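You operate a simulated robot arm through the tools that you are given. There is no shell and no other tool. Be economical: measure what you need, move in short steps, check, and stop when the job is done.

Carry out the task below with a simulated two-armed robot. There is one attempt and no reset: what you move stays moved.

JOB
Wash the socks on wool at 30; the water is off.
Fine: open the red valve lever, set both dials, press start and wait for End; then dial off and shut the valve again.

Only the result counts: the job must be done as asked and must still hold three seconds after the hand-in. Knocking over, shifting, dropping, spilling or breaking anything else fails it.

ROBOT AND FRAMES
Two 7-joint arms with fingered hands on one trunk that stands fixed in place. Base frame: the origin is at the foot of the trunk, x ahead of it, y to its left, z up; the work surface is at about z = 0.89. Units: m, degrees, N and s.
The left shoulder is at [0.07, 0.172, 1.585], the right one opposite. Payload 5 kg a hand.
The TCP of each hand is the grasp point between the finger pads, 0.043 m short of the fingertips. In the tool frame z runs along the fingers and y along their closing line. The gripper opens to 0.144 m. The gripper's body begins 0.05 m behind the TCP. The gripper is a hand of 5 fingers: y runs from the thumb to the fingers, the wrist lies at [-0.021, -0.124, -0.221] in the tool frame.
Orientation is told as [roll, pitch, yaw] about the base's x, y, z axes, in that order, counted from this pose: with the fingers straight down and the wrist toward the robot, the tool's x, y and z point along [0, 1, 0], [1, 0, 0] and [0, 0, -1] of the base frame.

CONTROLS
- The arms move only by the tool move_arm. It takes "left_motion", "right_motion" or both (then of equal length, played together; a hand with none holds still); each is a list of rows, each a list of 6 numbers: the shift along the tool's x, y, z in m, then the turn, a rotation vector about the tool's x, y, z in degrees. In form: [[dx, dy, dz, rx, ry, rz], ...]. A call has 1 to 12 rows; each row is the pose to reach, as a shift and turn from the pose commanded when the call began, along the tool's axes at that moment. Each row takes 0.2 s and may step no farther than 0.05 m and 8.6 degrees from the row before; otherwise, the whole call is refused. Where a pose cannot be reached the arm comes as near as it can. A force on the tool above 50 N (or 10 N above the force at the start of the call, whichever is more), or a blocked arm, ends the call early, and 0.2 s more pass. In this call time passes only in rows, and 0.2 s behind the last. The reply holds the time, the measured pose of the TCP, the force on the tool along the base axes, the opening and the grip force, in the units named above and with some noise, with the torque about the TCP (base axes, N m) and any sound that the robot's microphone picked up, and new pictures: "show" is both (left out), scene, wrist or none (wrist: the cameras of the hands that moved).
- Cameras (640 x 400 px; columns grow to the right, rows downward): "scene" is now at [0.1214, 0.0284, 1.7974]; the picture's right is [0.37, -0.93, -0.00], its down [-0.71, -0.28, -0.64] and it looks along [0.60, 0.23, -0.77] (base axes); focal length 308 px, centre (320, 200). "left" rides on the left gripper at [-0.086, -0.108, -0.168] in its tool frame; the picture's right is [-0.80, -0.28, 0.53], its down [0.54, -0.73, 0.42] and it looks along [0.27, 0.63, 0.73] (tool axes); focal length 275 px, centre (320, 200). "right" rides on the right gripper at [0.086, -0.108, -0.168] in its tool frame; the picture's right is [-0.80, 0.28, -0.53], its down [-0.54, -0.73, 0.42] and it looks along [-0.27, 0.63, 0.73] (tool axes); focal length 275 px, centre (320, 200). There is no depth. A picture from a camera that has moved, and an enlarged one, comes with that camera's place and axes in the base frame and with its lens.
- lift_body(by): slides the trunk up (or, below 0, down) by that many m; the arms and the scene camera ride with it, the base frame stays. It gives what a move gives, with no picture.
- finger_targets(index, middle, ring, little, thumb_bend, thumb_turn, hand): sets how far each is bent, from 0 (flat) to 1 (curled in); at 0.3 the hand is open as for a grip, at 0.7 the pads meet at the TCP. One left out holds its place. A second passes; each finger stops where it meets its share of the squeeze, and holds until it gets a number again. It is the only way to open and close the hand. It gives what a move gives, with no picture; readings hold the bend of each and the force on index, middle, ring, little, thumb and palm. thumb_turn goes from beside the hand (0) to across from the fingers (1), as for a grip.
- head_to(pan, tilt): turns the head with the scene camera to pan (to the left, within 86 degrees either way) and tilt (down, from -29 to 69), counted from straight ahead of the robot. It gives what a move gives, and a new picture of the scene camera.
- enlarge(camera, box): a new picture of the part [left, top, right, bottom] of that camera's present view, enlarged. No time passes.
- hand_in(): hands the job in; it is judged then, once.

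Work in short steps. Places have to be worked out from the pictures, the camera data and where the tool is seen: move nearer, look again, correct. Check each grasp and each placing, and mend what went wrong. You have 120 turns and 200 pictures in all, those below and enlarged ones among them. Open the grippers and draw the arms clear of the work before you hand the job in, unless the task says otherwise; then end with one line.

The tools are called after ">>>" by a JSON object that holds its "api" and its "payload". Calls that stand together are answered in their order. move_arm: Moves the arms, as the interface text tells. Its arguments: {"type":"object","properties":{"left_motion":{"type":"array"},"right_motion":{"type":"array"},"show":{"type":"string","enum":["both","scene","wrist","none"]}},"required":[]} The other tools are called the same way: lift_body (by) slides the trunk up or down; finger_targets (index, middle, ring, little, thumb_bend, thumb_turn, hand) moves the fingers one by one; head_to (pan, tilt) turns the head that bears the scene camera; enlarge (camera, box) takes an enlarged picture of a part of a camera's view; hand_in () hands the job in.

At the start:

```text
t: 0.0
left_ee_pos: [0.508, 0.3245, 1.2374]
left_orientation: [0.0, 0.2, 0.1]
left_contact_force: [-0.4, 0.7, 0.7]
left_wrist_torque: [0.0, 0.02, 0.0]
left_finger_gap: 0.1436
left_grasp_force: 0.1
left_shape: jaw
left_bend: [0.3, 0.3, 0.3, 0.3, 0.3, 0.98]
left_finger forces: [0.1, 0.0, 0.1, 0.1, 0.1, 0.1]
right_ee_pos: [0.7992, -0.2364, 1.1956]
right_orientation: [0.0, 0.0, -0.1]
right_contact_force: [-0.3, -0.3, -0.3]
right_wrist_torque: [-0.01, 0.01, 0.0]
right_finger_gap: 0.1435
right_grasp_force: 0.0
right_shape: jaw
right_bend: [0.3, 0.3, 0.3, 0.3, 0.3, 0.98]
right_finger forces: [0.0, 0.0, 0.1, 0.0, 0.0, 0.0]
trunk travel left (down, up): [-0.683, 0.257]
head pan, tilt: [21.4, 50.1]
```

scene: 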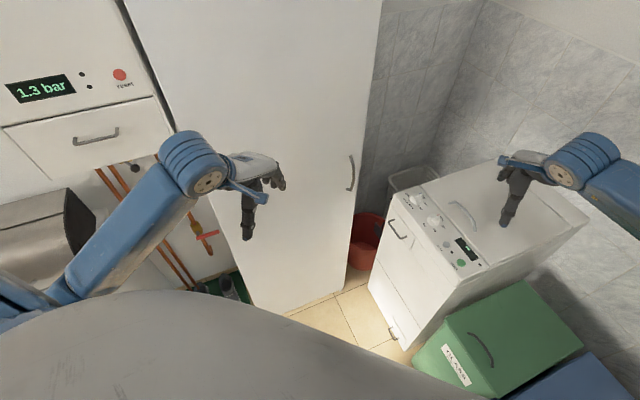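
right: 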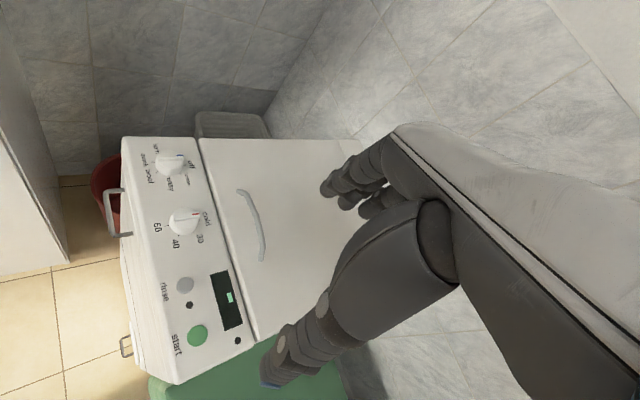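
left: 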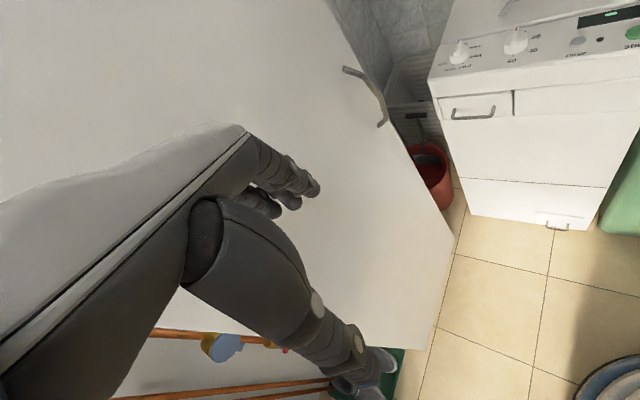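

I see a top-loading washer with panel, and pipes with valves at left under a boiler. I look closer at both.

>>> {"api": "enlarge", "payload": {"camera": "right", "box": [110, 130, 270, 390]}}

>>> {"api": "enlarge", "payload": {"camera": "scene", "box": [360, 150, 600, 350]}}

>>> {"api": "enlarge", "payload": {"camera": "scene", "box": [80, 130, 300, 310]}}

```text
1.54 times, centred on (190, 260) of right
camera zoom: at [0.6896, -0.1488, 1.3636], right [0.28, -0.8, 0.53], down [-0.73, -0.54, -0.42], along [0.63, -0.27, -0.73], focal length 424 px, centre (520, 108)
```

zoom: 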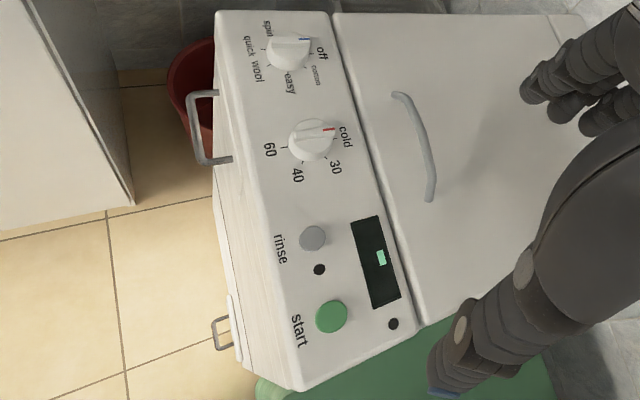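

```text
2.00 times, centred on (480, 250) of scene
camera zoom: at [0.1214, 0.0284, 1.7974], right [0.37, -0.93, 0.0], down [-0.71, -0.28, -0.64], along [0.6, 0.23, -0.77], focal length 616 px, centre (0, 100)
```

zoom: 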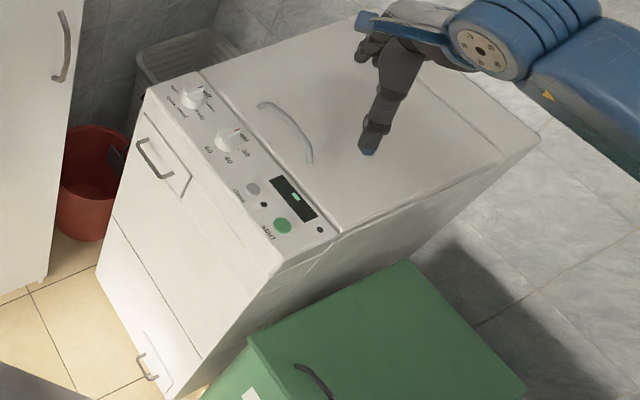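

```text
2.22 times, centred on (190, 220) of scene
camera zoom: at [0.1214, 0.0284, 1.7974], right [0.37, -0.93, 0.0], down [-0.71, -0.28, -0.64], along [0.6, 0.23, -0.77], focal length 685 px, centre (609, 156)
```

zoom: 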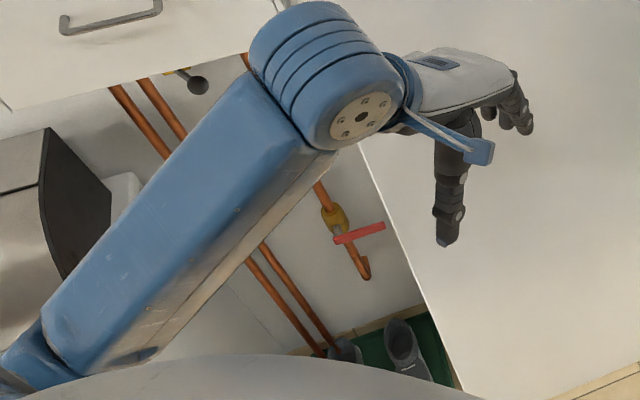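

The red lever valve is on a pipe at the left wall and my left arm hides much of it. I turn the head toward it.

>>> {"api": "head_to", "payload": {"pan": 55, "tilt": 50}}

>>> {"api": "enlarge", "payload": {"camera": "left", "box": [100, 300, 400, 400]}}

```text
t: 1.0
left_ee_pos: [0.5064, 0.3238, 1.2376]
left_orientation: [0.0, 0.0, 0.0]
left_contact_force: [-0.4, -0.2, -0.5]
left_wrist_torque: [0.01, -0.03, 0.0]
left_finger_gap: 0.1437
left_grasp_force: 0.0
left_shape: jaw
left_bend: [0.3, 0.3, 0.3, 0.3, 0.3, 0.98]
left_finger forces: [0.1, 0.0, 0.0, 0.0, 0.0, 0.0]
right_ee_pos: [0.7981, -0.2365, 1.1957]
right_orientation: [0.0, 0.0, 0.0]
right_contact_force: [0.4, 0.4, 0.2]
right_wrist_torque: [-0.02, 0.0, -0.01]
right_finger_gap: 0.1434
right_grasp_force: 0.0
right_shape: jaw
right_bend: [0.3, 0.3, 0.3, 0.3, 0.3, 0.98]
right_finger forces: [0.0, 0.0, 0.0, 0.0, 0.1, 0.0]
trunk travel left (down, up): [-0.683, 0.257]
head pan, tilt: [55.0, 50.0]
camera scene: at [0.094, 0.0632, 1.7975], right [0.82, -0.57, 0.0], down [-0.44, -0.63, -0.64], along [0.37, 0.53, -0.77], focal length 308 px, centre (320, 200)
```

scene: 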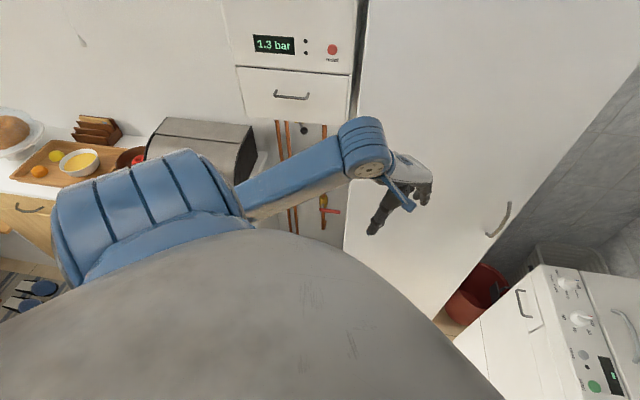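

```text
2.13 times, centred on (250, 350) of left
camera zoom: at [0.3978, 0.2376, 1.406], right [-0.28, -0.8, -0.53], down [-0.73, 0.54, -0.42], along [0.63, 0.27, -0.73], focal length 587 px, centre (469, -120)
```

zoom: 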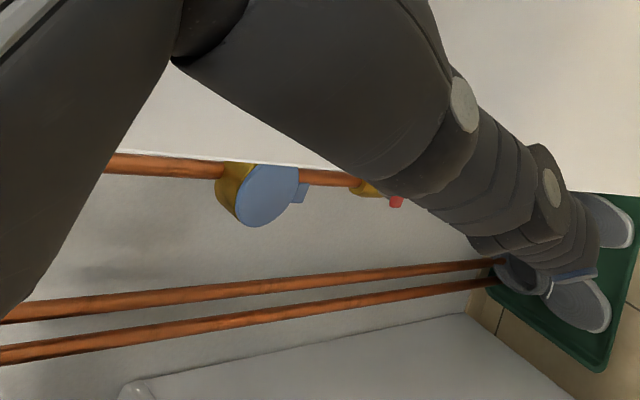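

Triangulating puts the red lever near (0.55, 0.625, 0.87). I yaw the left hand toward it and pull back so its camera sees the valve.

>>> {"api": "move_arm", "payload": {"left_motion": [[0, -0.03, 0, 0, 0, -8], [0, -0.06, 0, 0, 0, -16], [0, -0.09, 0, 0, 0, -24], [0, -0.12, 0, 0, 0, -32], [0, -0.15, 0, 0, 0, -40]], "show": "both"}}

```text
t: 2.2
left_ee_pos: [0.4732, 0.3149, 1.1782]
left_orientation: [0.1, -0.1, 40.1]
left_contact_force: [0.9, -0.6, 0.2]
left_wrist_torque: [0.04, -0.01, 0.01]
left_finger_gap: 0.144
left_grasp_force: 0.0
left_shape: jaw
left_bend: [0.3, 0.3, 0.3, 0.3, 0.3, 0.98]
left_finger forces: [0.0, 0.1, 0.0, 0.0, 0.0, 0.0]
left hand out of reach, approached as far as the arm can: row 1, 2, 3, 4, 5
right_ee_pos: [0.7972, -0.2382, 1.1956]
right_orientation: [0.0, -0.1, 0.1]
right_contact_force: [-0.5, 0.6, -0.1]
right_wrist_torque: [0.01, -0.04, -0.03]
right_finger_gap: 0.1436
right_grasp_force: 0.1
right_shape: jaw
right_bend: [0.3, 0.3, 0.3, 0.3, 0.3, 0.98]
right_finger forces: [0.1, 0.0, 0.0, 0.0, 0.0, 0.1]
trunk travel left (down, up): [-0.683, 0.257]
head pan, tilt: [55.0, 50.0]
camera scene: at [0.0932, 0.0615, 1.7977], right [0.82, -0.57, 0.0], down [-0.44, -0.63, -0.64], along [0.37, 0.53, -0.77], focal length 308 px, centre (320, 200)
camera left: at [0.4455, 0.178, 1.3483], right [0.3, -0.79, -0.54], down [-0.9, -0.05, -0.42], along [0.31, 0.61, -0.73], focal length 275 px, centre (320, 200)
```

scene: 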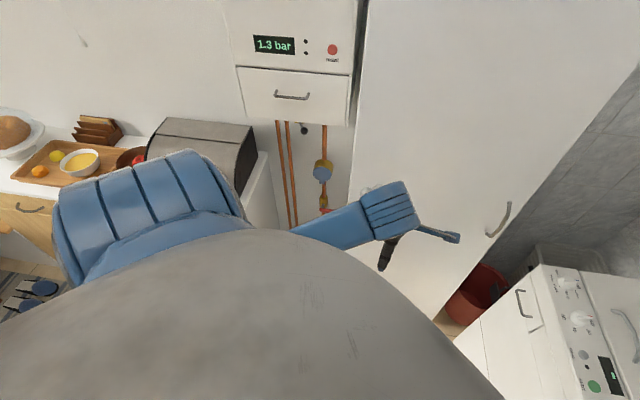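
left: 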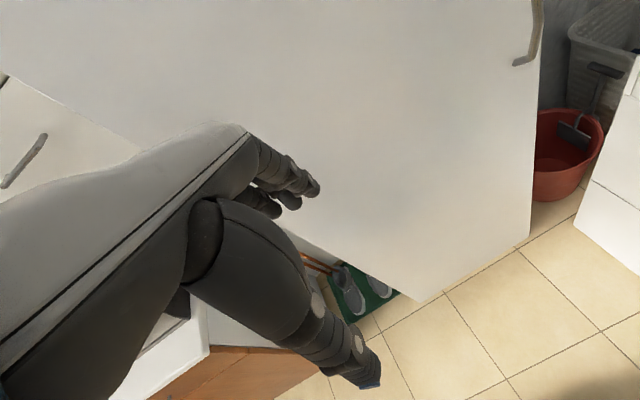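

The cabinet face runs at 45° (normal (0.7,0.7)), with the valve in the niche left of it. I slide the left hand leftwards to bring its camera in front of the niche.

>>> {"api": "move_arm", "payload": {"left_motion": [[0.05, 0, -0.01, 0, 0, -1], [0.1, 0, -0.03, 0, 0, -2], [0.15, 0, -0.05, 0, 0, -3], [0.2, 0, -0.06, 0, 0, -5]], "show": "both"}}

```text
refused: row 1 steps farther than a row can; nothing moved
```

Step was slightly too long; I repeat with smaller rows.

>>> {"api": "move_arm", "payload": {"left_motion": [[0.04, 0, -0.01, 0, 0, -1], [0.08, 0, -0.03, 0, 0, -2], [0.12, 0, -0.05, 0, 0, -3], [0.16, 0, -0.06, 0, 0, -4], [0.2, 0, -0.06, 0, 0, -5]], "show": "both"}}

```text
t: 3.4
left_ee_pos: [0.4048, 0.5233, 1.1968]
left_orientation: [-0.1, 0.0, 44.9]
left_contact_force: [-0.3, 0.1, -0.1]
left_wrist_torque: [-0.04, -0.04, -0.01]
left_finger_gap: 0.1439
left_grasp_force: 0.1
left_shape: jaw
left_bend: [0.3, 0.3, 0.3, 0.3, 0.3, 0.98]
left_finger forces: [0.0, 0.0, 0.0, 0.0, 0.0, 0.0]
left hand out of reach, approached as far as the arm can: row 1, 2, 3, 4, 5
right_ee_pos: [0.7953, -0.2374, 1.1968]
right_orientation: [0.1, 0.0, 0.0]
right_contact_force: [-0.6, 0.0, 0.1]
right_wrist_torque: [0.02, -0.06, 0.0]
right_finger_gap: 0.1436
right_grasp_force: 0.1
right_shape: jaw
right_bend: [0.3, 0.3, 0.3, 0.3, 0.3, 0.98]
right_finger forces: [0.0, 0.1, 0.0, 0.0, 0.0, 0.0]
trunk travel left (down, up): [-0.683, 0.257]
head pan, tilt: [55.0, 50.0]
camera scene: at [0.0896, 0.0649, 1.7977], right [0.82, -0.57, 0.0], down [-0.44, -0.63, -0.64], along [0.37, 0.53, -0.77], focal length 308 px, centre (320, 200)
camera left: at [0.3881, 0.3842, 1.3653], right [0.36, -0.76, -0.53], down [-0.9, -0.13, -0.42], along [0.26, 0.63, -0.73], focal length 275 px, centre (320, 200)
```

scene: 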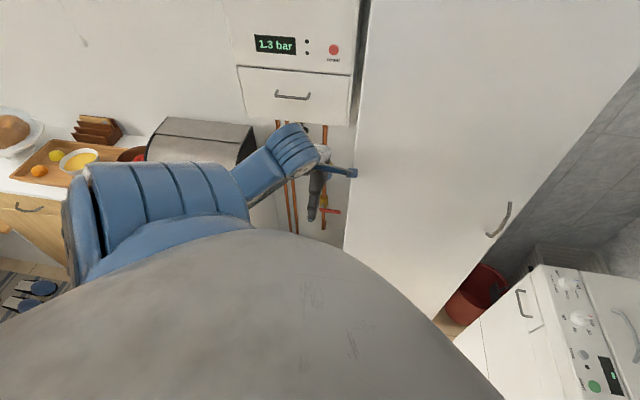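
left: 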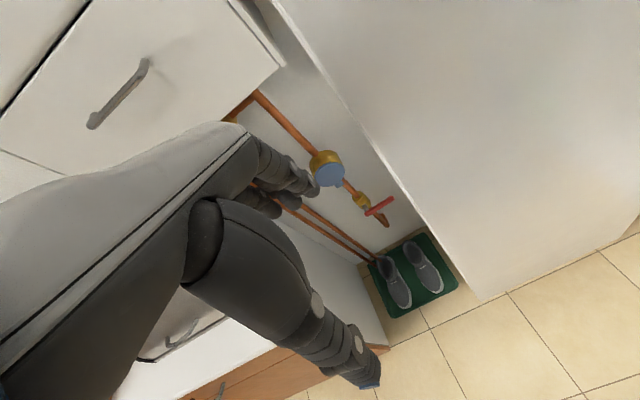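

Now the valve is well visible; I enlarge both views.

>>> {"api": "enlarge", "payload": {"camera": "left", "box": [290, 130, 450, 240]}}

>>> {"api": "enlarge", "payload": {"camera": "scene", "box": [260, 110, 390, 240]}}

```text
3.64 times, centred on (370, 185) of left
camera zoom: at [0.3881, 0.3842, 1.3653], right [0.36, -0.76, -0.53], down [-0.9, -0.13, -0.42], along [0.26, 0.63, -0.73], focal length 1001 px, centre (138, 254)
```

zoom: 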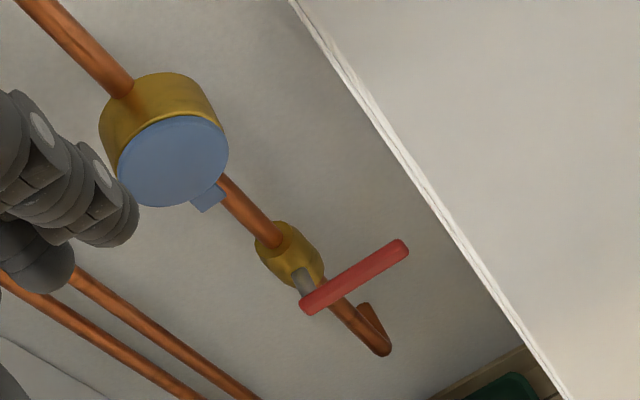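

```text
3.08 times, centred on (325, 175) of scene
camera zoom: at [0.0896, 0.0649, 1.7977], right [0.82, -0.57, 0.0], down [-0.44, -0.63, -0.64], along [0.37, 0.53, -0.77], focal length 948 px, centre (305, 277)
```

zoom: 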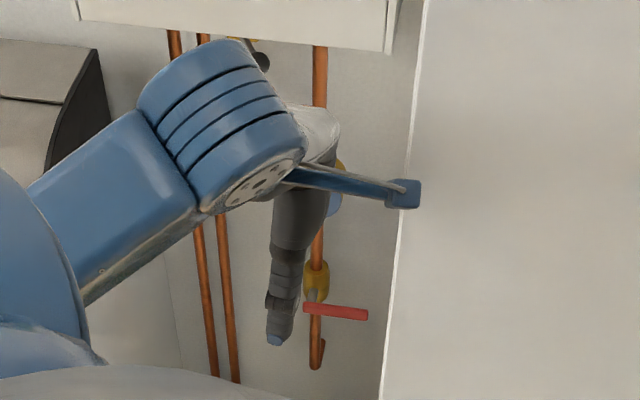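

Recomputed with the better baseline, the lever pivot is at about (0.66, 0.875, 0.53), tip at (0.74, 0.81, 0.52), so deep in the niche; I will need to lower the trunk about 0.5 m. First I check the surroundings on the right.

>>> {"api": "head_to", "payload": {"pan": -25, "tilt": 45}}

>>> {"api": "finger_targets", "payload": {"hand": "left", "index": 0.2, "middle": 1, "ring": 1, "little": 1, "thumb_bend": 0.5, "thumb_turn": 0}}

>>> {"api": "enlarge", "payload": {"camera": "left", "box": [0, 0, 640, 400]}}

```text
t: 4.9
left_ee_pos: [0.4067, 0.5204, 1.1964]
left_orientation: [0.0, 0.1, 45.0]
left_contact_force: [0.2, -0.7, 0.4]
left_wrist_torque: [0.0, 0.0, 0.0]
left_finger_gap: 0.144
left_grasp_force: 0.1
left_shape: jaw
left_bend: [0.3, 0.3, 0.3, 0.3, 0.3, 0.98]
left_finger forces: [0.0, 0.0, 0.1, 0.0, 0.0, 0.1]
right_ee_pos: [0.7986, -0.2374, 1.1946]
right_orientation: [0.0, 0.1, 0.1]
right_contact_force: [0.2, -0.5, 0.7]
right_wrist_torque: [0.01, 0.03, 0.01]
right_finger_gap: 0.1435
right_grasp_force: 0.0
right_shape: jaw
right_bend: [0.3, 0.3, 0.3, 0.3, 0.3, 0.98]
right_finger forces: [0.0, 0.0, 0.0, 0.0, 0.0, 0.0]
trunk travel left (down, up): [-0.683, 0.257]
head pan, tilt: [-25.0, 45.0]
camera scene: at [0.1239, -0.0343, 1.8044], right [-0.42, -0.91, 0.0], down [-0.64, 0.3, -0.71], along [0.64, -0.3, -0.71], focal length 308 px, centre (320, 200)
```

scene: 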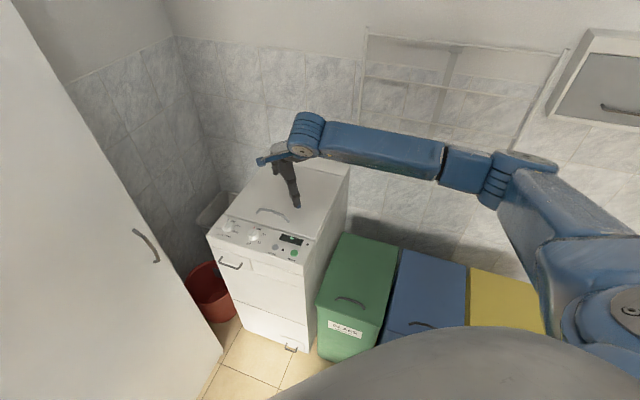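

```text
t: 5.9
left_ee_pos: [0.4071, 0.5216, 1.1953]
left_orientation: [0.1, 0.0, 45.0]
left_contact_force: [-0.9, 0.5, 0.5]
left_wrist_torque: [-0.01, -0.02, 0.0]
left_finger_gap: 0.1823
left_grasp_force: 0.1
left_shape: fingers
left_bend: [0.2, 1.0, 1.0, 1.0, 0.5, 0.0]
left_finger forces: [0.0, 0.1, 0.0, 0.0, 0.1, 0.0]
right_ee_pos: [0.7982, -0.2364, 1.1956]
right_orientation: [0.0, 0.1, 0.0]
right_contact_force: [-0.1, 0.3, -1.4]
right_wrist_torque: [0.02, 0.0, 0.0]
right_finger_gap: 0.1434
right_grasp_force: 0.1
right_shape: jaw
right_bend: [0.3, 0.3, 0.3, 0.3, 0.3, 0.98]
right_finger forces: [0.0, 0.0, 0.0, 0.0, 0.0, 0.0]
trunk travel left (down, up): [-0.683, 0.257]
head pan, tilt: [-25.0, 45.0]
```

```text
1.00 times, centred on (320, 200) of left (not enlarged: the box is as wide or as high as the picture)
camera zoom: at [0.3911, 0.3831, 1.3645], right [0.36, -0.76, -0.53], down [-0.9, -0.13, -0.42], along [0.25, 0.63, -0.73], focal length 275 px, centre (320, 200)
```

zoom: 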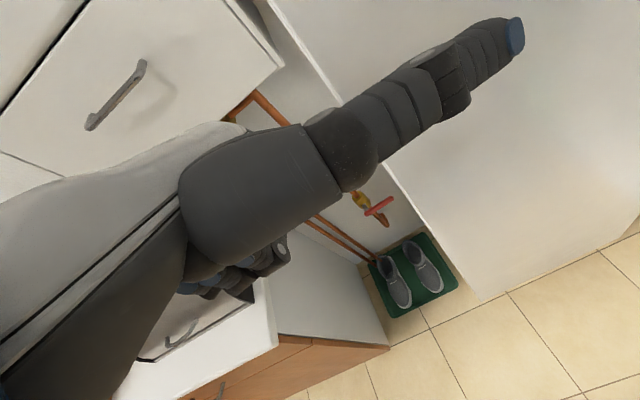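

The thumb sticks out sideways when turned to 0; I fold it back across and look at the index finger.

>>> {"api": "finger_targets", "payload": {"hand": "left", "thumb_bend": 1, "thumb_turn": 1}}

>>> {"api": "head_to", "payload": {"pan": 55, "tilt": 45}}

>>> {"api": "enlarge", "payload": {"camera": "left", "box": [0, 0, 640, 400]}}

```text
t: 6.9
left_ee_pos: [0.407, 0.5218, 1.1962]
left_orientation: [0.0, 0.1, 45.0]
left_contact_force: [-0.2, 0.0, 0.3]
left_wrist_torque: [0.03, -0.03, 0.02]
left_finger_gap: 0.0516
left_grasp_force: 0.1
left_shape: fingers
left_bend: [0.2, 1.0, 1.0, 1.0, 1.0, 1.0]
left_finger forces: [0.0, 0.1, 0.0, 0.0, 0.0, 0.0]
right_ee_pos: [0.798, -0.2364, 1.1957]
right_orientation: [0.0, 0.1, 0.0]
right_contact_force: [-0.1, 0.0, 1.2]
right_wrist_torque: [0.02, 0.01, 0.0]
right_finger_gap: 0.1437
right_grasp_force: 0.1
right_shape: jaw
right_bend: [0.3, 0.3, 0.3, 0.3, 0.3, 0.98]
right_finger forces: [0.0, 0.0, 0.1, 0.0, 0.0, 0.0]
trunk travel left (down, up): [-0.683, 0.257]
head pan, tilt: [-25.0, 45.0]
```

```text
t: 8.4
left_ee_pos: [0.4081, 0.5221, 1.1945]
left_orientation: [0.0, 0.1, 45.0]
left_contact_force: [0.2, -0.5, -0.2]
left_wrist_torque: [0.01, 0.04, 0.0]
left_finger_gap: 0.0516
left_grasp_force: 0.1
left_shape: fingers
left_bend: [0.2, 1.0, 1.0, 1.0, 1.0, 1.0]
left_finger forces: [0.1, 0.0, 0.0, 0.1, 0.0, 0.0]
right_ee_pos: [0.7985, -0.2376, 1.1953]
right_orientation: [-0.1, 0.0, -0.1]
right_contact_force: [0.2, -0.7, 0.5]
right_wrist_torque: [0.0, -0.01, 0.01]
right_finger_gap: 0.1437
right_grasp_force: 0.1
right_shape: jaw
right_bend: [0.3, 0.3, 0.3, 0.3, 0.3, 0.98]
right_finger forces: [0.0, 0.0, 0.1, 0.1, 0.1, 0.0]
trunk travel left (down, up): [-0.683, 0.257]
head pan, tilt: [55.0, 45.0]
camera scene: at [0.0964, 0.0669, 1.8044], right [0.82, -0.57, 0.0], down [-0.41, -0.58, -0.71], along [0.41, 0.58, -0.71], focal length 308 px, centre (320, 200)
```

scene: 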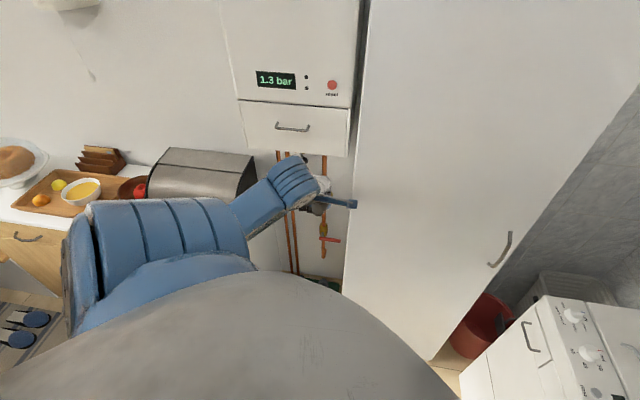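

```text
1.00 times, centred on (320, 200) of left (not enlarged: the box is as wide or as high as the picture)
camera zoom: at [0.3913, 0.383, 1.3644], right [0.36, -0.76, -0.53], down [-0.9, -0.13, -0.42], along [0.25, 0.63, -0.73], focal length 275 px, centre (320, 200)
```

zoom: 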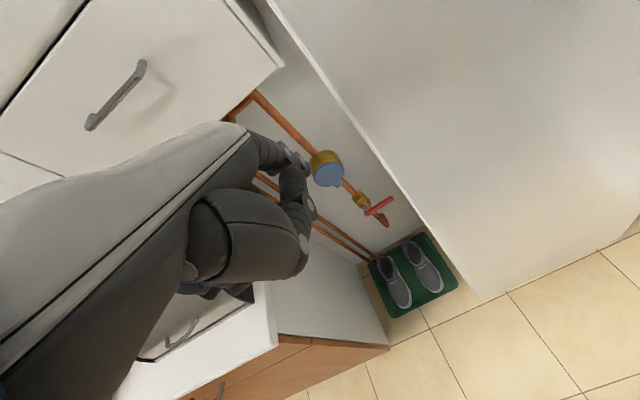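

Thumb folded, index forward. Now I raise the right hand 0.36 m to keep it above the washer when the trunk lowers.

>>> {"api": "move_arm", "payload": {"right_motion": [[0, 0, -0.05, 0, 0, 0], [0, 0, -0.1, 0, 0, 0], [0, 0, -0.15, 0, 0, 0], [0, 0, -0.2, 0, 0, 0], [0, 0, -0.25, 0, 0, 0], [0, 0, -0.3, 0, 0, 0], [0, 0, -0.35, 0, 0, 0]], "show": "wrist"}}

>>> {"api": "lift_body", "payload": {"by": -0.25}}

```text
t: 10.1
left_ee_pos: [0.406, 0.5216, 1.1947]
left_orientation: [0.0, -0.1, 45.0]
left_contact_force: [-1.6, 0.4, 0.2]
left_wrist_torque: [-0.03, -0.02, 0.03]
left_finger_gap: 0.0518
left_grasp_force: 0.1
left_shape: fingers
left_bend: [0.2, 1.0, 1.0, 1.0, 1.0, 1.0]
left_finger forces: [0.0, 0.0, 0.0, 0.0, 0.1, 0.1]
right_ee_pos: [0.7999, -0.2375, 1.5462]
right_orientation: [0.0, 0.1, 0.1]
right_contact_force: [-0.6, 0.8, 0.4]
right_wrist_torque: [0.0, 0.01, -0.02]
right_finger_gap: 0.144
right_grasp_force: 0.0
right_shape: jaw
right_bend: [0.3, 0.3, 0.3, 0.3, 0.3, 0.98]
right_finger forces: [0.0, 0.1, 0.0, 0.1, 0.0, 0.1]
trunk travel left (down, up): [-0.683, 0.257]
head pan, tilt: [55.0, 45.0]
camera right: at [0.6909, -0.1487, 1.7149], right [0.29, -0.8, 0.53], down [-0.73, -0.54, -0.42], along [0.63, -0.27, -0.73], focal length 275 px, centre (320, 200)
```

right: 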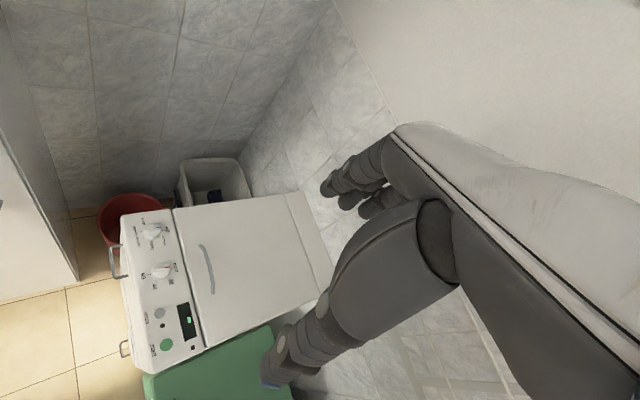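

```text
t: 12.6
left_ee_pos: [0.4061, 0.5213, 0.9452]
left_orientation: [0.0, 0.1, 45.0]
left_contact_force: [1.0, 0.1, -0.3]
left_wrist_torque: [-0.01, 0.0, 0.0]
left_finger_gap: 0.0518
left_grasp_force: 0.0
left_shape: fingers
left_bend: [0.2, 1.0, 1.0, 1.0, 1.0, 1.0]
left_finger forces: [0.0, 0.0, 0.0, 0.0, 0.1, 0.2]
right_ee_pos: [0.8011, -0.2383, 1.2957]
right_orientation: [0.0, 0.0, 0.1]
right_contact_force: [0.2, 0.2, -0.1]
right_wrist_torque: [0.01, 0.03, -0.04]
right_finger_gap: 0.1439
right_grasp_force: 0.0
right_shape: jaw
right_bend: [0.3, 0.3, 0.3, 0.3, 0.3, 0.98]
right_finger forces: [0.0, 0.1, 0.1, 0.1, 0.0, 0.0]
trunk travel left (down, up): [-0.433, 0.507]
head pan, tilt: [55.0, 45.0]
```

The start button triangulates to about (0.747, -0.22, 0.908). Lowering the trunk by another 0.25 m; both hands remain clear.

>>> {"api": "lift_body", "payload": {"by": -0.23}}

>>> {"api": "head_to", "payload": {"pan": 50, "tilt": 35}}

>>> {"api": "enlarge", "payload": {"camera": "left", "box": [0, 0, 640, 400]}}

```text
t: 15.1
left_ee_pos: [0.4073, 0.5222, 0.7148]
left_orientation: [0.0, 0.0, 45.1]
left_contact_force: [-0.2, -1.0, 0.8]
left_wrist_torque: [-0.02, 0.03, 0.0]
left_finger_gap: 0.0516
left_grasp_force: 0.0
left_shape: fingers
left_bend: [0.2, 1.0, 1.0, 1.0, 1.0, 1.0]
left_finger forces: [0.1, 0.0, 0.0, 0.0, 0.0, 0.0]
right_ee_pos: [0.8, -0.2382, 1.066]
right_orientation: [0.0, 0.1, 0.0]
right_contact_force: [0.8, -0.1, -0.2]
right_wrist_torque: [0.04, 0.02, 0.03]
right_finger_gap: 0.1435
right_grasp_force: 0.1
right_shape: jaw
right_bend: [0.3, 0.3, 0.3, 0.3, 0.3, 0.98]
right_finger forces: [0.0, 0.0, 0.1, 0.0, 0.1, 0.1]
trunk travel left (down, up): [-0.203, 0.737]
head pan, tilt: [55.0, 45.0]
```

```text
t: 15.8
left_ee_pos: [0.4079, 0.5209, 0.7141]
left_orientation: [0.1, 0.1, 45.0]
left_contact_force: [0.4, 0.3, 0.4]
left_wrist_torque: [-0.02, -0.02, 0.0]
left_finger_gap: 0.0516
left_grasp_force: 0.0
left_shape: fingers
left_bend: [0.2, 1.0, 1.0, 1.0, 1.0, 1.0]
left_finger forces: [0.0, 0.0, 0.0, 0.0, 0.0, 0.0]
right_ee_pos: [0.8007, -0.2369, 1.0649]
right_orientation: [0.0, -0.1, 0.0]
right_contact_force: [-0.2, 0.5, 0.0]
right_wrist_torque: [0.0, -0.03, 0.0]
right_finger_gap: 0.1436
right_grasp_force: 0.0
right_shape: jaw
right_bend: [0.3, 0.3, 0.3, 0.3, 0.3, 0.98]
right_finger forces: [0.1, 0.0, 0.0, 0.1, 0.0, 0.1]
trunk travel left (down, up): [-0.203, 0.737]
head pan, tilt: [50.0, 35.0]
camera scene: at [0.1062, 0.0677, 1.3392], right [0.77, -0.64, 0.0], down [-0.37, -0.44, -0.82], along [0.53, 0.63, -0.57], focal length 308 px, centre (320, 200)
```

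scene: 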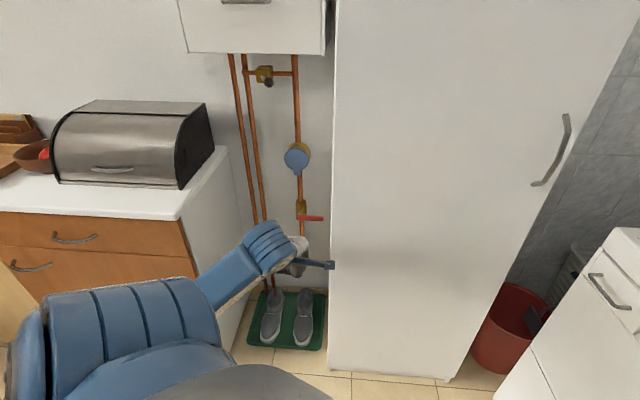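

```text
1.00 times, centred on (320, 200) of left (not enlarged: the box is as wide or as high as the picture)
camera zoom: at [0.3912, 0.383, 0.8844], right [0.36, -0.76, -0.53], down [-0.9, -0.13, -0.42], along [0.25, 0.63, -0.73], focal length 275 px, centre (320, 200)
```

zoom: 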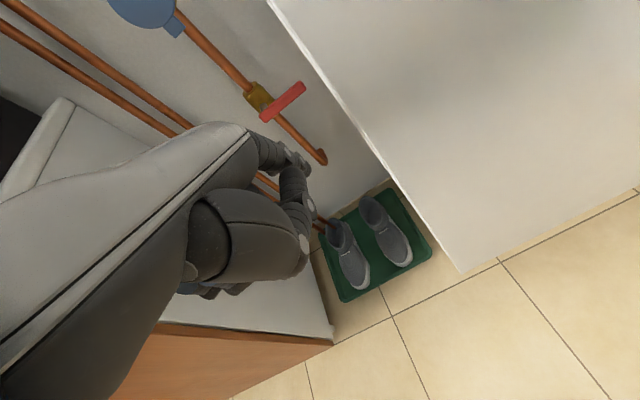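

Good vertical baseline: lever pivot end ≈ (0.632, 0.826, 0.615), tip ≈ (0.70, 0.756, 0.618). I look closely at my fingers to know the index tip.

>>> {"api": "enlarge", "payload": {"camera": "left", "box": [180, 60, 380, 220]}}

>>> {"api": "enlarge", "payload": {"camera": "scene", "box": [220, 130, 380, 310]}}

```text
2.50 times, centred on (280, 140) of left
camera zoom: at [0.3912, 0.383, 0.8844], right [0.36, -0.76, -0.53], down [-0.9, -0.13, -0.42], along [0.25, 0.63, -0.73], focal length 688 px, centre (420, 350)
```

zoom: 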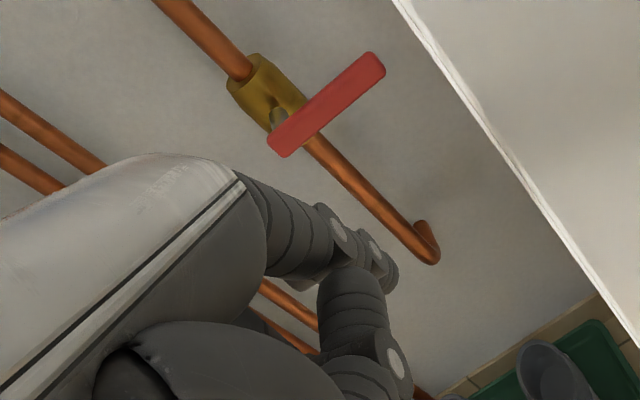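

```text
2.22 times, centred on (300, 220) of scene
camera zoom: at [0.1062, 0.0677, 1.3392], right [0.77, -0.64, 0.0], down [-0.37, -0.44, -0.82], along [0.53, 0.63, -0.57], focal length 685 px, centre (364, 156)
```

zoom: 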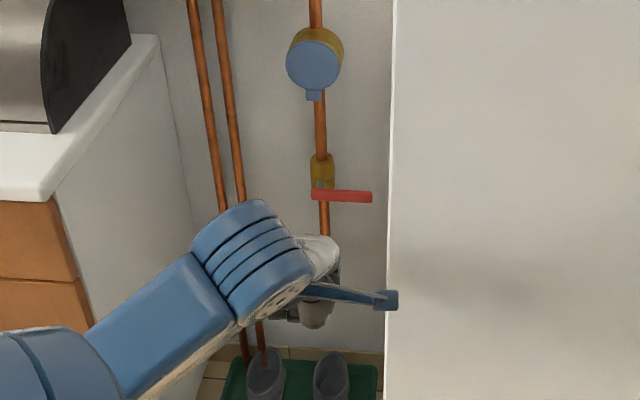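

Lever n≈1.03 in the niche, z≈0.617. I tilt the hand about 40° so the index points horizontally, yaw to 28°, and go to a pre-approach point in front of and above the lever.

>>> {"api": "move_arm", "payload": {"left_motion": [[0.0098, 0.0292, 0.0157, -6.62, -0.98, 2.72], [0.0196, 0.0585, 0.0313, -13.2, -1.97, 5.43], [0.0294, 0.0877, 0.047, -19.85, -2.95, 8.15], [0.0391, 0.1169, 0.0627, -26.5, -3.93, 10.87], [0.0489, 0.1462, 0.0783, -33.1, -4.92, 13.58], [0.0587, 0.1754, 0.094, -39.7, -5.9, 16.3]], "show": "both"}}

```text
t: 17.2
left_ee_pos: [0.4888, 0.6866, 0.6178]
left_orientation: [0.1, -40.0, 28.1]
left_contact_force: [-0.2, -0.1, -0.2]
left_wrist_torque: [-0.03, 0.01, -0.05]
left_finger_gap: 0.052
left_grasp_force: 0.0
left_shape: fingers
left_bend: [0.2, 1.0, 1.0, 1.0, 1.0, 1.0]
left_finger forces: [0.1, 0.0, 0.0, 0.0, 0.1, 0.0]
right_ee_pos: [0.8011, -0.2368, 1.0652]
right_orientation: [0.0, 0.1, -0.1]
right_contact_force: [0.1, -0.4, 0.8]
right_wrist_torque: [0.0, 0.02, -0.02]
right_finger_gap: 0.1438
right_grasp_force: 0.0
right_shape: jaw
right_bend: [0.3, 0.3, 0.3, 0.3, 0.3, 0.98]
right_finger forces: [0.0, 0.0, 0.0, 0.0, 0.1, 0.0]
trunk travel left (down, up): [-0.203, 0.737]
head pan, tilt: [50.0, 35.0]
camera scene: at [0.1065, 0.0686, 1.3392], right [0.77, -0.64, 0.0], down [-0.37, -0.44, -0.82], along [0.53, 0.63, -0.57], focal length 308 px, centre (320, 200)
camera left: at [0.3617, 0.5203, 0.6774], right [0.48, -0.64, -0.59], down [-0.51, 0.35, -0.79], along [0.71, 0.68, -0.16], focal length 275 px, centre (320, 200)
```

scene: 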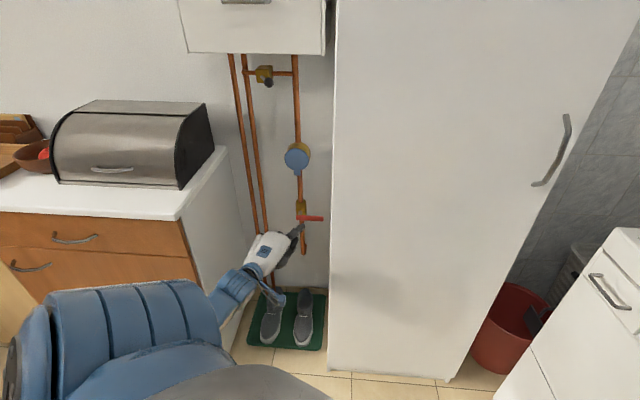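
left: 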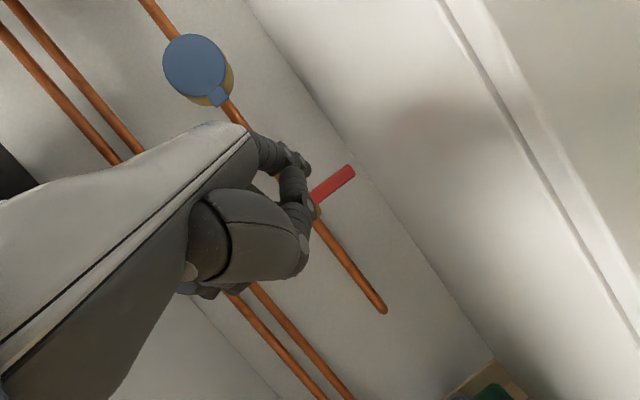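

The lever tip projects exactly where predicted. I enlarge to find the index tip relative to the lever.

>>> {"api": "enlarge", "payload": {"camera": "left", "box": [220, 90, 400, 260]}}

>>> {"api": "enlarge", "payload": {"camera": "scene", "box": [240, 180, 360, 300]}}

```text
2.35 times, centred on (310, 175) of left
camera zoom: at [0.3617, 0.5203, 0.6774], right [0.48, -0.64, -0.59], down [-0.51, 0.35, -0.79], along [0.71, 0.68, -0.16], focal length 648 px, centre (344, 259)
```

zoom: 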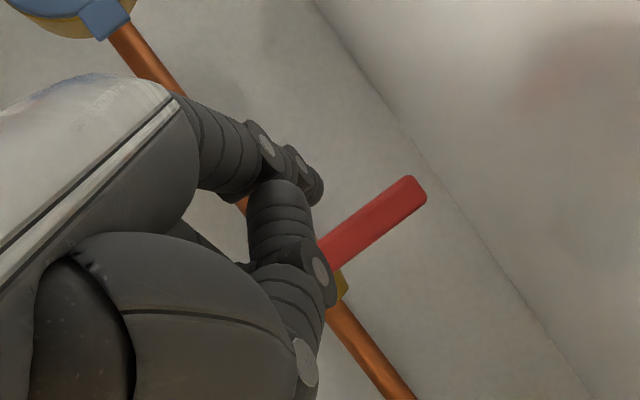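

```text
3.33 times, centred on (300, 240) of scene
camera zoom: at [0.1065, 0.0686, 1.3392], right [0.77, -0.64, 0.0], down [-0.37, -0.44, -0.82], along [0.53, 0.63, -0.57], focal length 1027 px, centre (387, 67)
```

zoom: 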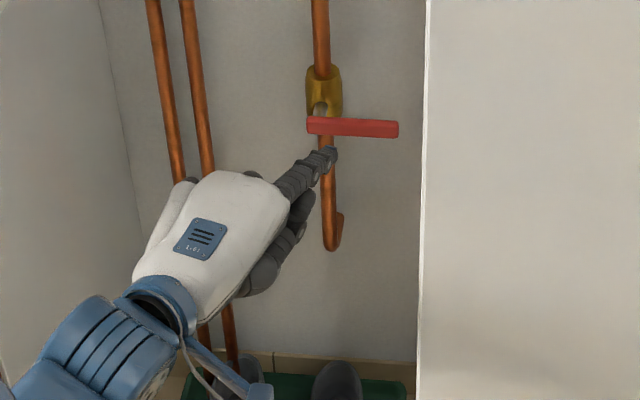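

Index tip is at about (0.585, 0.722, 0.667), as modelled. I advance 0.11 m along the finger so it stands over the lever.

>>> {"api": "move_arm", "payload": {"left_motion": [[0, 0.028, 0.0235, 0, 0, 0], [0, 0.056, 0.047, 0, 0, 0], [0, 0.084, 0.0705, 0, 0, 0]], "show": "none"}}

>>> {"api": "enlarge", "payload": {"camera": "left", "box": [220, 90, 400, 260]}}

>>> {"api": "enlarge", "payload": {"camera": "scene", "box": [240, 180, 360, 300]}}

```text
t: 18.0
left_ee_pos: [0.5869, 0.7401, 0.618]
left_orientation: [0.0, -40.0, 28.1]
left_contact_force: [-0.5, -0.4, -0.6]
left_wrist_torque: [-0.01, -0.08, -0.02]
left_finger_gap: 0.0515
left_grasp_force: 0.0
left_shape: fingers
left_bend: [0.2, 1.0, 1.0, 1.0, 1.0, 1.0]
left_finger forces: [0.0, 0.0, 0.0, 0.0, 0.0, 0.1]
right_ee_pos: [0.8014, -0.2369, 1.0645]
right_orientation: [0.0, 0.0, 0.0]
right_contact_force: [0.1, 0.3, -0.4]
right_wrist_torque: [-0.02, 0.02, 0.0]
right_finger_gap: 0.1439
right_grasp_force: 0.0
right_shape: jaw
right_bend: [0.3, 0.3, 0.3, 0.3, 0.3, 0.98]
right_finger forces: [0.1, 0.0, 0.0, 0.1, 0.1, 0.0]
trunk travel left (down, up): [-0.203, 0.737]
head pan, tilt: [50.0, 35.0]
```

```text
2.35 times, centred on (310, 175) of left
camera zoom: at [0.4603, 0.5732, 0.6787], right [0.48, -0.64, -0.59], down [-0.51, 0.35, -0.79], along [0.71, 0.68, -0.16], focal length 648 px, centre (344, 259)
```

zoom: 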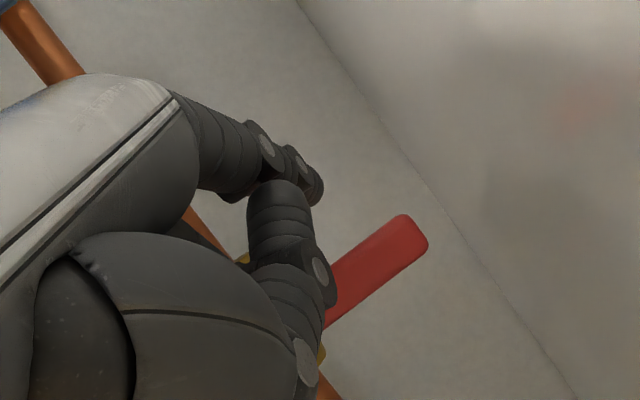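

```text
3.33 times, centred on (300, 240) of scene
camera zoom: at [0.1071, 0.0681, 1.3391], right [0.77, -0.64, 0.0], down [-0.37, -0.44, -0.82], along [0.53, 0.63, -0.57], focal length 1027 px, centre (387, 67)
```

zoom: 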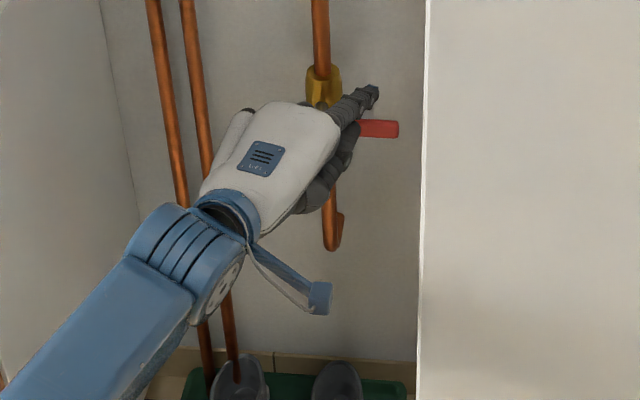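

The finger is over the lever; I advance 15 mm more and press down to first contact.

>>> {"api": "move_arm", "payload": {"left_motion": [[0, 0.0115, 0.0096, 0, 0, 0], [0, -0.0046, 0.0288, 0, 0, 0], [0, -0.0142, 0.0403, 0, 0, 0]], "show": "none"}}

>>> {"api": "enlarge", "payload": {"camera": "scene", "box": [240, 180, 360, 300]}}

```text
t: 18.8
left_ee_pos: [0.6016, 0.7462, 0.5835]
left_orientation: [0.2, -40.1, 28.0]
left_contact_force: [-1.5, 0.6, 3.3]
left_wrist_torque: [0.11, -0.33, 0.06]
left_finger_gap: 0.053
left_grasp_force: 1.8
left_shape: fingers
left_bend: [0.19, 1.0, 1.0, 1.0, 1.0, 1.0]
left_finger forces: [3.3, 0.1, 0.0, 0.0, 0.0, 0.1]
right_ee_pos: [0.7996, -0.2375, 1.067]
right_orientation: [-0.1, 0.0, -0.1]
right_contact_force: [0.1, -0.1, 0.2]
right_wrist_torque: [0.03, 0.01, 0.0]
right_finger_gap: 0.1436
right_grasp_force: 0.0
right_shape: jaw
right_bend: [0.3, 0.3, 0.3, 0.3, 0.3, 0.98]
right_finger forces: [0.1, 0.1, 0.0, 0.0, 0.0, 0.1]
trunk travel left (down, up): [-0.203, 0.737]
head pan, tilt: [50.0, 35.0]
```

```text
3.33 times, centred on (300, 240) of scene
camera zoom: at [0.1058, 0.0672, 1.3395], right [0.77, -0.64, 0.0], down [-0.37, -0.44, -0.82], along [0.53, 0.63, -0.57], focal length 1027 px, centre (387, 67)
```

zoom: 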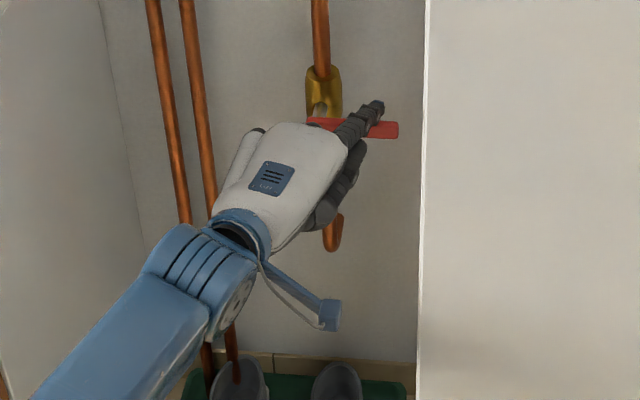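

Index touches the lever (3.3 N). I press down 30 mm and see whether it turns.

>>> {"api": "move_arm", "payload": {"left_motion": [[0, -0.0096, 0.0115, 0, 0, 0], [0, -0.0193, 0.023, 0, 0, 0]], "show": "none"}}

>>> {"api": "enlarge", "payload": {"camera": "scene", "box": [240, 180, 360, 300]}}

```text
t: 19.4
left_ee_pos: [0.6012, 0.7463, 0.5587]
left_orientation: [0.2, -40.6, 28.0]
left_contact_force: [-10.6, -3.6, 22.9]
left_wrist_torque: [0.97, -2.47, -0.09]
left_finger_gap: 0.0627
left_grasp_force: 10.9
left_shape: fingers
left_bend: [0.11, 1.0, 1.0, 1.0, 1.0, 1.0]
left_finger forces: [21.7, 0.0, 0.0, 0.1, 0.0, 0.0]
right_ee_pos: [0.7972, -0.2392, 1.0682]
right_orientation: [0.0, 0.0, -0.1]
right_contact_force: [-0.3, -0.3, -0.2]
right_wrist_torque: [-0.01, -0.01, -0.01]
right_finger_gap: 0.1437
right_grasp_force: 0.1
right_shape: jaw
right_bend: [0.3, 0.3, 0.3, 0.3, 0.3, 0.98]
right_finger forces: [0.0, 0.0, 0.0, 0.1, 0.0, 0.0]
trunk travel left (down, up): [-0.203, 0.737]
head pan, tilt: [50.0, 35.0]
```

```text
3.33 times, centred on (300, 240) of scene
camera zoom: at [0.1032, 0.0651, 1.34], right [0.77, -0.64, 0.0], down [-0.37, -0.44, -0.82], along [0.53, 0.63, -0.57], focal length 1027 px, centre (387, 67)
```

zoom: 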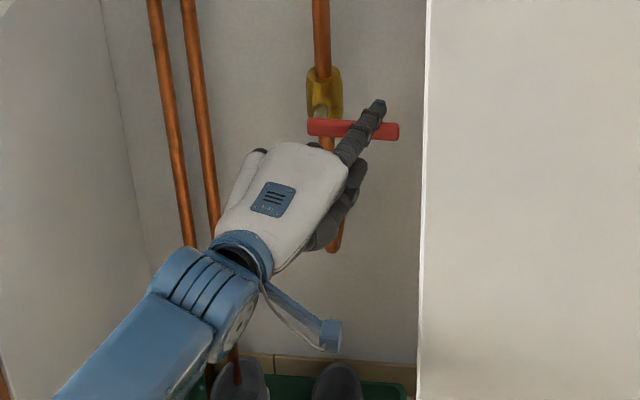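

About 22 N downward doesn't turn it – the finger just flexes; likely it opens upward. I back off, go beneath the lever and come in below it.

>>> {"api": "move_arm", "payload": {"left_motion": [[0, 0.0225, -0.0268, 0, 0, 0], [0, -0.0043, -0.0493, 0, 0, 0], [0, -0.0311, -0.0718, 0, 0, 0], [0, -0.06, -0.0373, 0, 0, 0], [0, -0.0697, -0.0258, 0, 0, 0], [0, -0.0429, -0.0033, 0, 0, 0], [0, -0.0161, 0.0192, 0, 0, 0], [0, -0.0084, 0.0256, 0, 0, 0]], "show": "none"}}

>>> {"api": "enlarge", "payload": {"camera": "scene", "box": [240, 180, 360, 300]}}

>>> {"api": "enlarge", "payload": {"camera": "left", "box": [220, 50, 400, 220]}}

```text
t: 21.2
left_ee_pos: [0.6088, 0.7512, 0.5267]
left_orientation: [0.1, -39.9, 28.0]
left_contact_force: [0.2, 0.3, 0.4]
left_wrist_torque: [-0.01, -0.01, 0.01]
left_finger_gap: 0.0542
left_grasp_force: 0.0
left_shape: fingers
left_bend: [0.18, 1.0, 1.0, 1.0, 1.0, 1.0]
left_finger forces: [0.1, 0.0, 0.0, 0.0, 0.0, 0.0]
right_ee_pos: [0.8007, -0.2363, 1.0672]
right_orientation: [0.0, 0.0, 0.0]
right_contact_force: [0.2, 0.4, -0.8]
right_wrist_torque: [0.0, 0.02, 0.03]
right_finger_gap: 0.1437
right_grasp_force: 0.0
right_shape: jaw
right_bend: [0.3, 0.3, 0.3, 0.3, 0.3, 0.98]
right_finger forces: [0.1, 0.0, 0.1, 0.1, 0.0, 0.0]
trunk travel left (down, up): [-0.203, 0.737]
head pan, tilt: [50.0, 35.0]
```

```text
3.33 times, centred on (300, 240) of scene
camera zoom: at [0.1061, 0.0677, 1.3393], right [0.77, -0.64, 0.0], down [-0.37, -0.44, -0.82], along [0.53, 0.63, -0.57], focal length 1027 px, centre (387, 67)
```

zoom: 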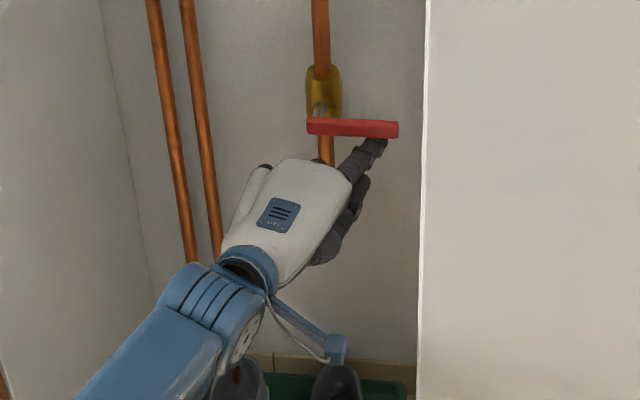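

```text
2.35 times, centred on (310, 135) of left
camera zoom: at [0.4812, 0.5843, 0.5866], right [0.48, -0.64, -0.59], down [-0.51, 0.35, -0.79], along [0.71, 0.68, -0.16], focal length 648 px, centre (344, 353)
```

zoom: 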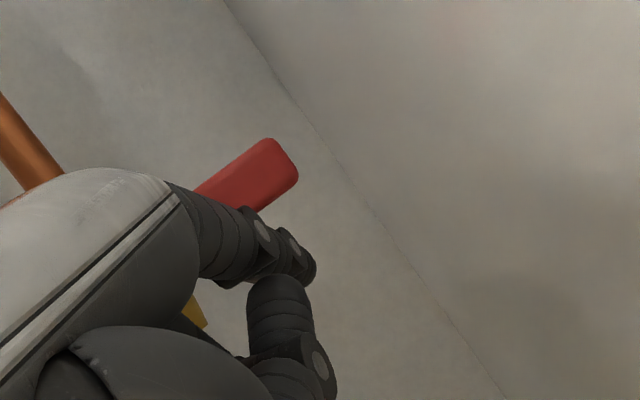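

Index is under the lever near its tip. I push up 60 mm and watch forces.

>>> {"api": "move_arm", "payload": {"left_motion": [[0, 0.0129, -0.0153, 0, 0, 0], [0, 0.0257, -0.0306, 0, 0, 0], [0, 0.0386, -0.046, 0, 0, 0]], "show": "none"}}

>>> {"api": "enlarge", "payload": {"camera": "scene", "box": [240, 180, 360, 300]}}

```text
t: 22.0
left_ee_pos: [0.609, 0.7501, 0.5879]
left_orientation: [0.0, -40.0, 28.0]
left_contact_force: [-0.1, -2.0, -2.7]
left_wrist_torque: [0.13, 0.1, -0.13]
left_finger_gap: 0.0529
left_grasp_force: 1.5
left_shape: fingers
left_bend: [0.18, 1.0, 1.0, 1.0, 1.0, 1.0]
left_finger forces: [3.3, 0.1, 0.0, 0.1, 0.0, 0.1]
right_ee_pos: [0.8005, -0.2374, 1.0657]
right_orientation: [0.0, 0.0, 0.1]
right_contact_force: [0.0, -0.5, -0.2]
right_wrist_torque: [-0.02, -0.01, -0.01]
right_finger_gap: 0.1434
right_grasp_force: 0.1
right_shape: jaw
right_bend: [0.3, 0.3, 0.3, 0.3, 0.3, 0.98]
right_finger forces: [0.0, 0.0, 0.0, 0.0, 0.0, 0.1]
trunk travel left (down, up): [-0.203, 0.737]
head pan, tilt: [50.0, 35.0]
```

```text
3.33 times, centred on (300, 240) of scene
camera zoom: at [0.1064, 0.0675, 1.3393], right [0.77, -0.64, 0.0], down [-0.37, -0.44, -0.82], along [0.53, 0.63, -0.57], focal length 1027 px, centre (387, 67)
```

zoom: 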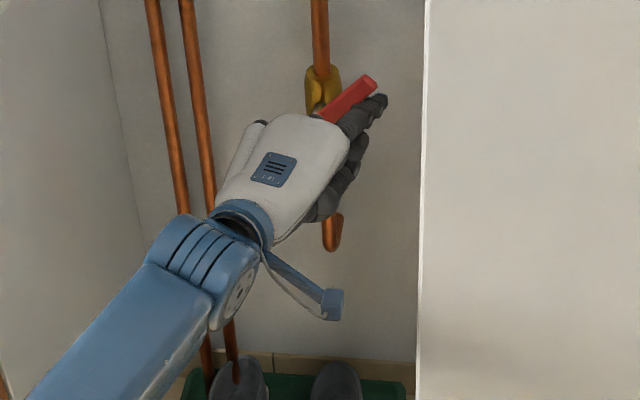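

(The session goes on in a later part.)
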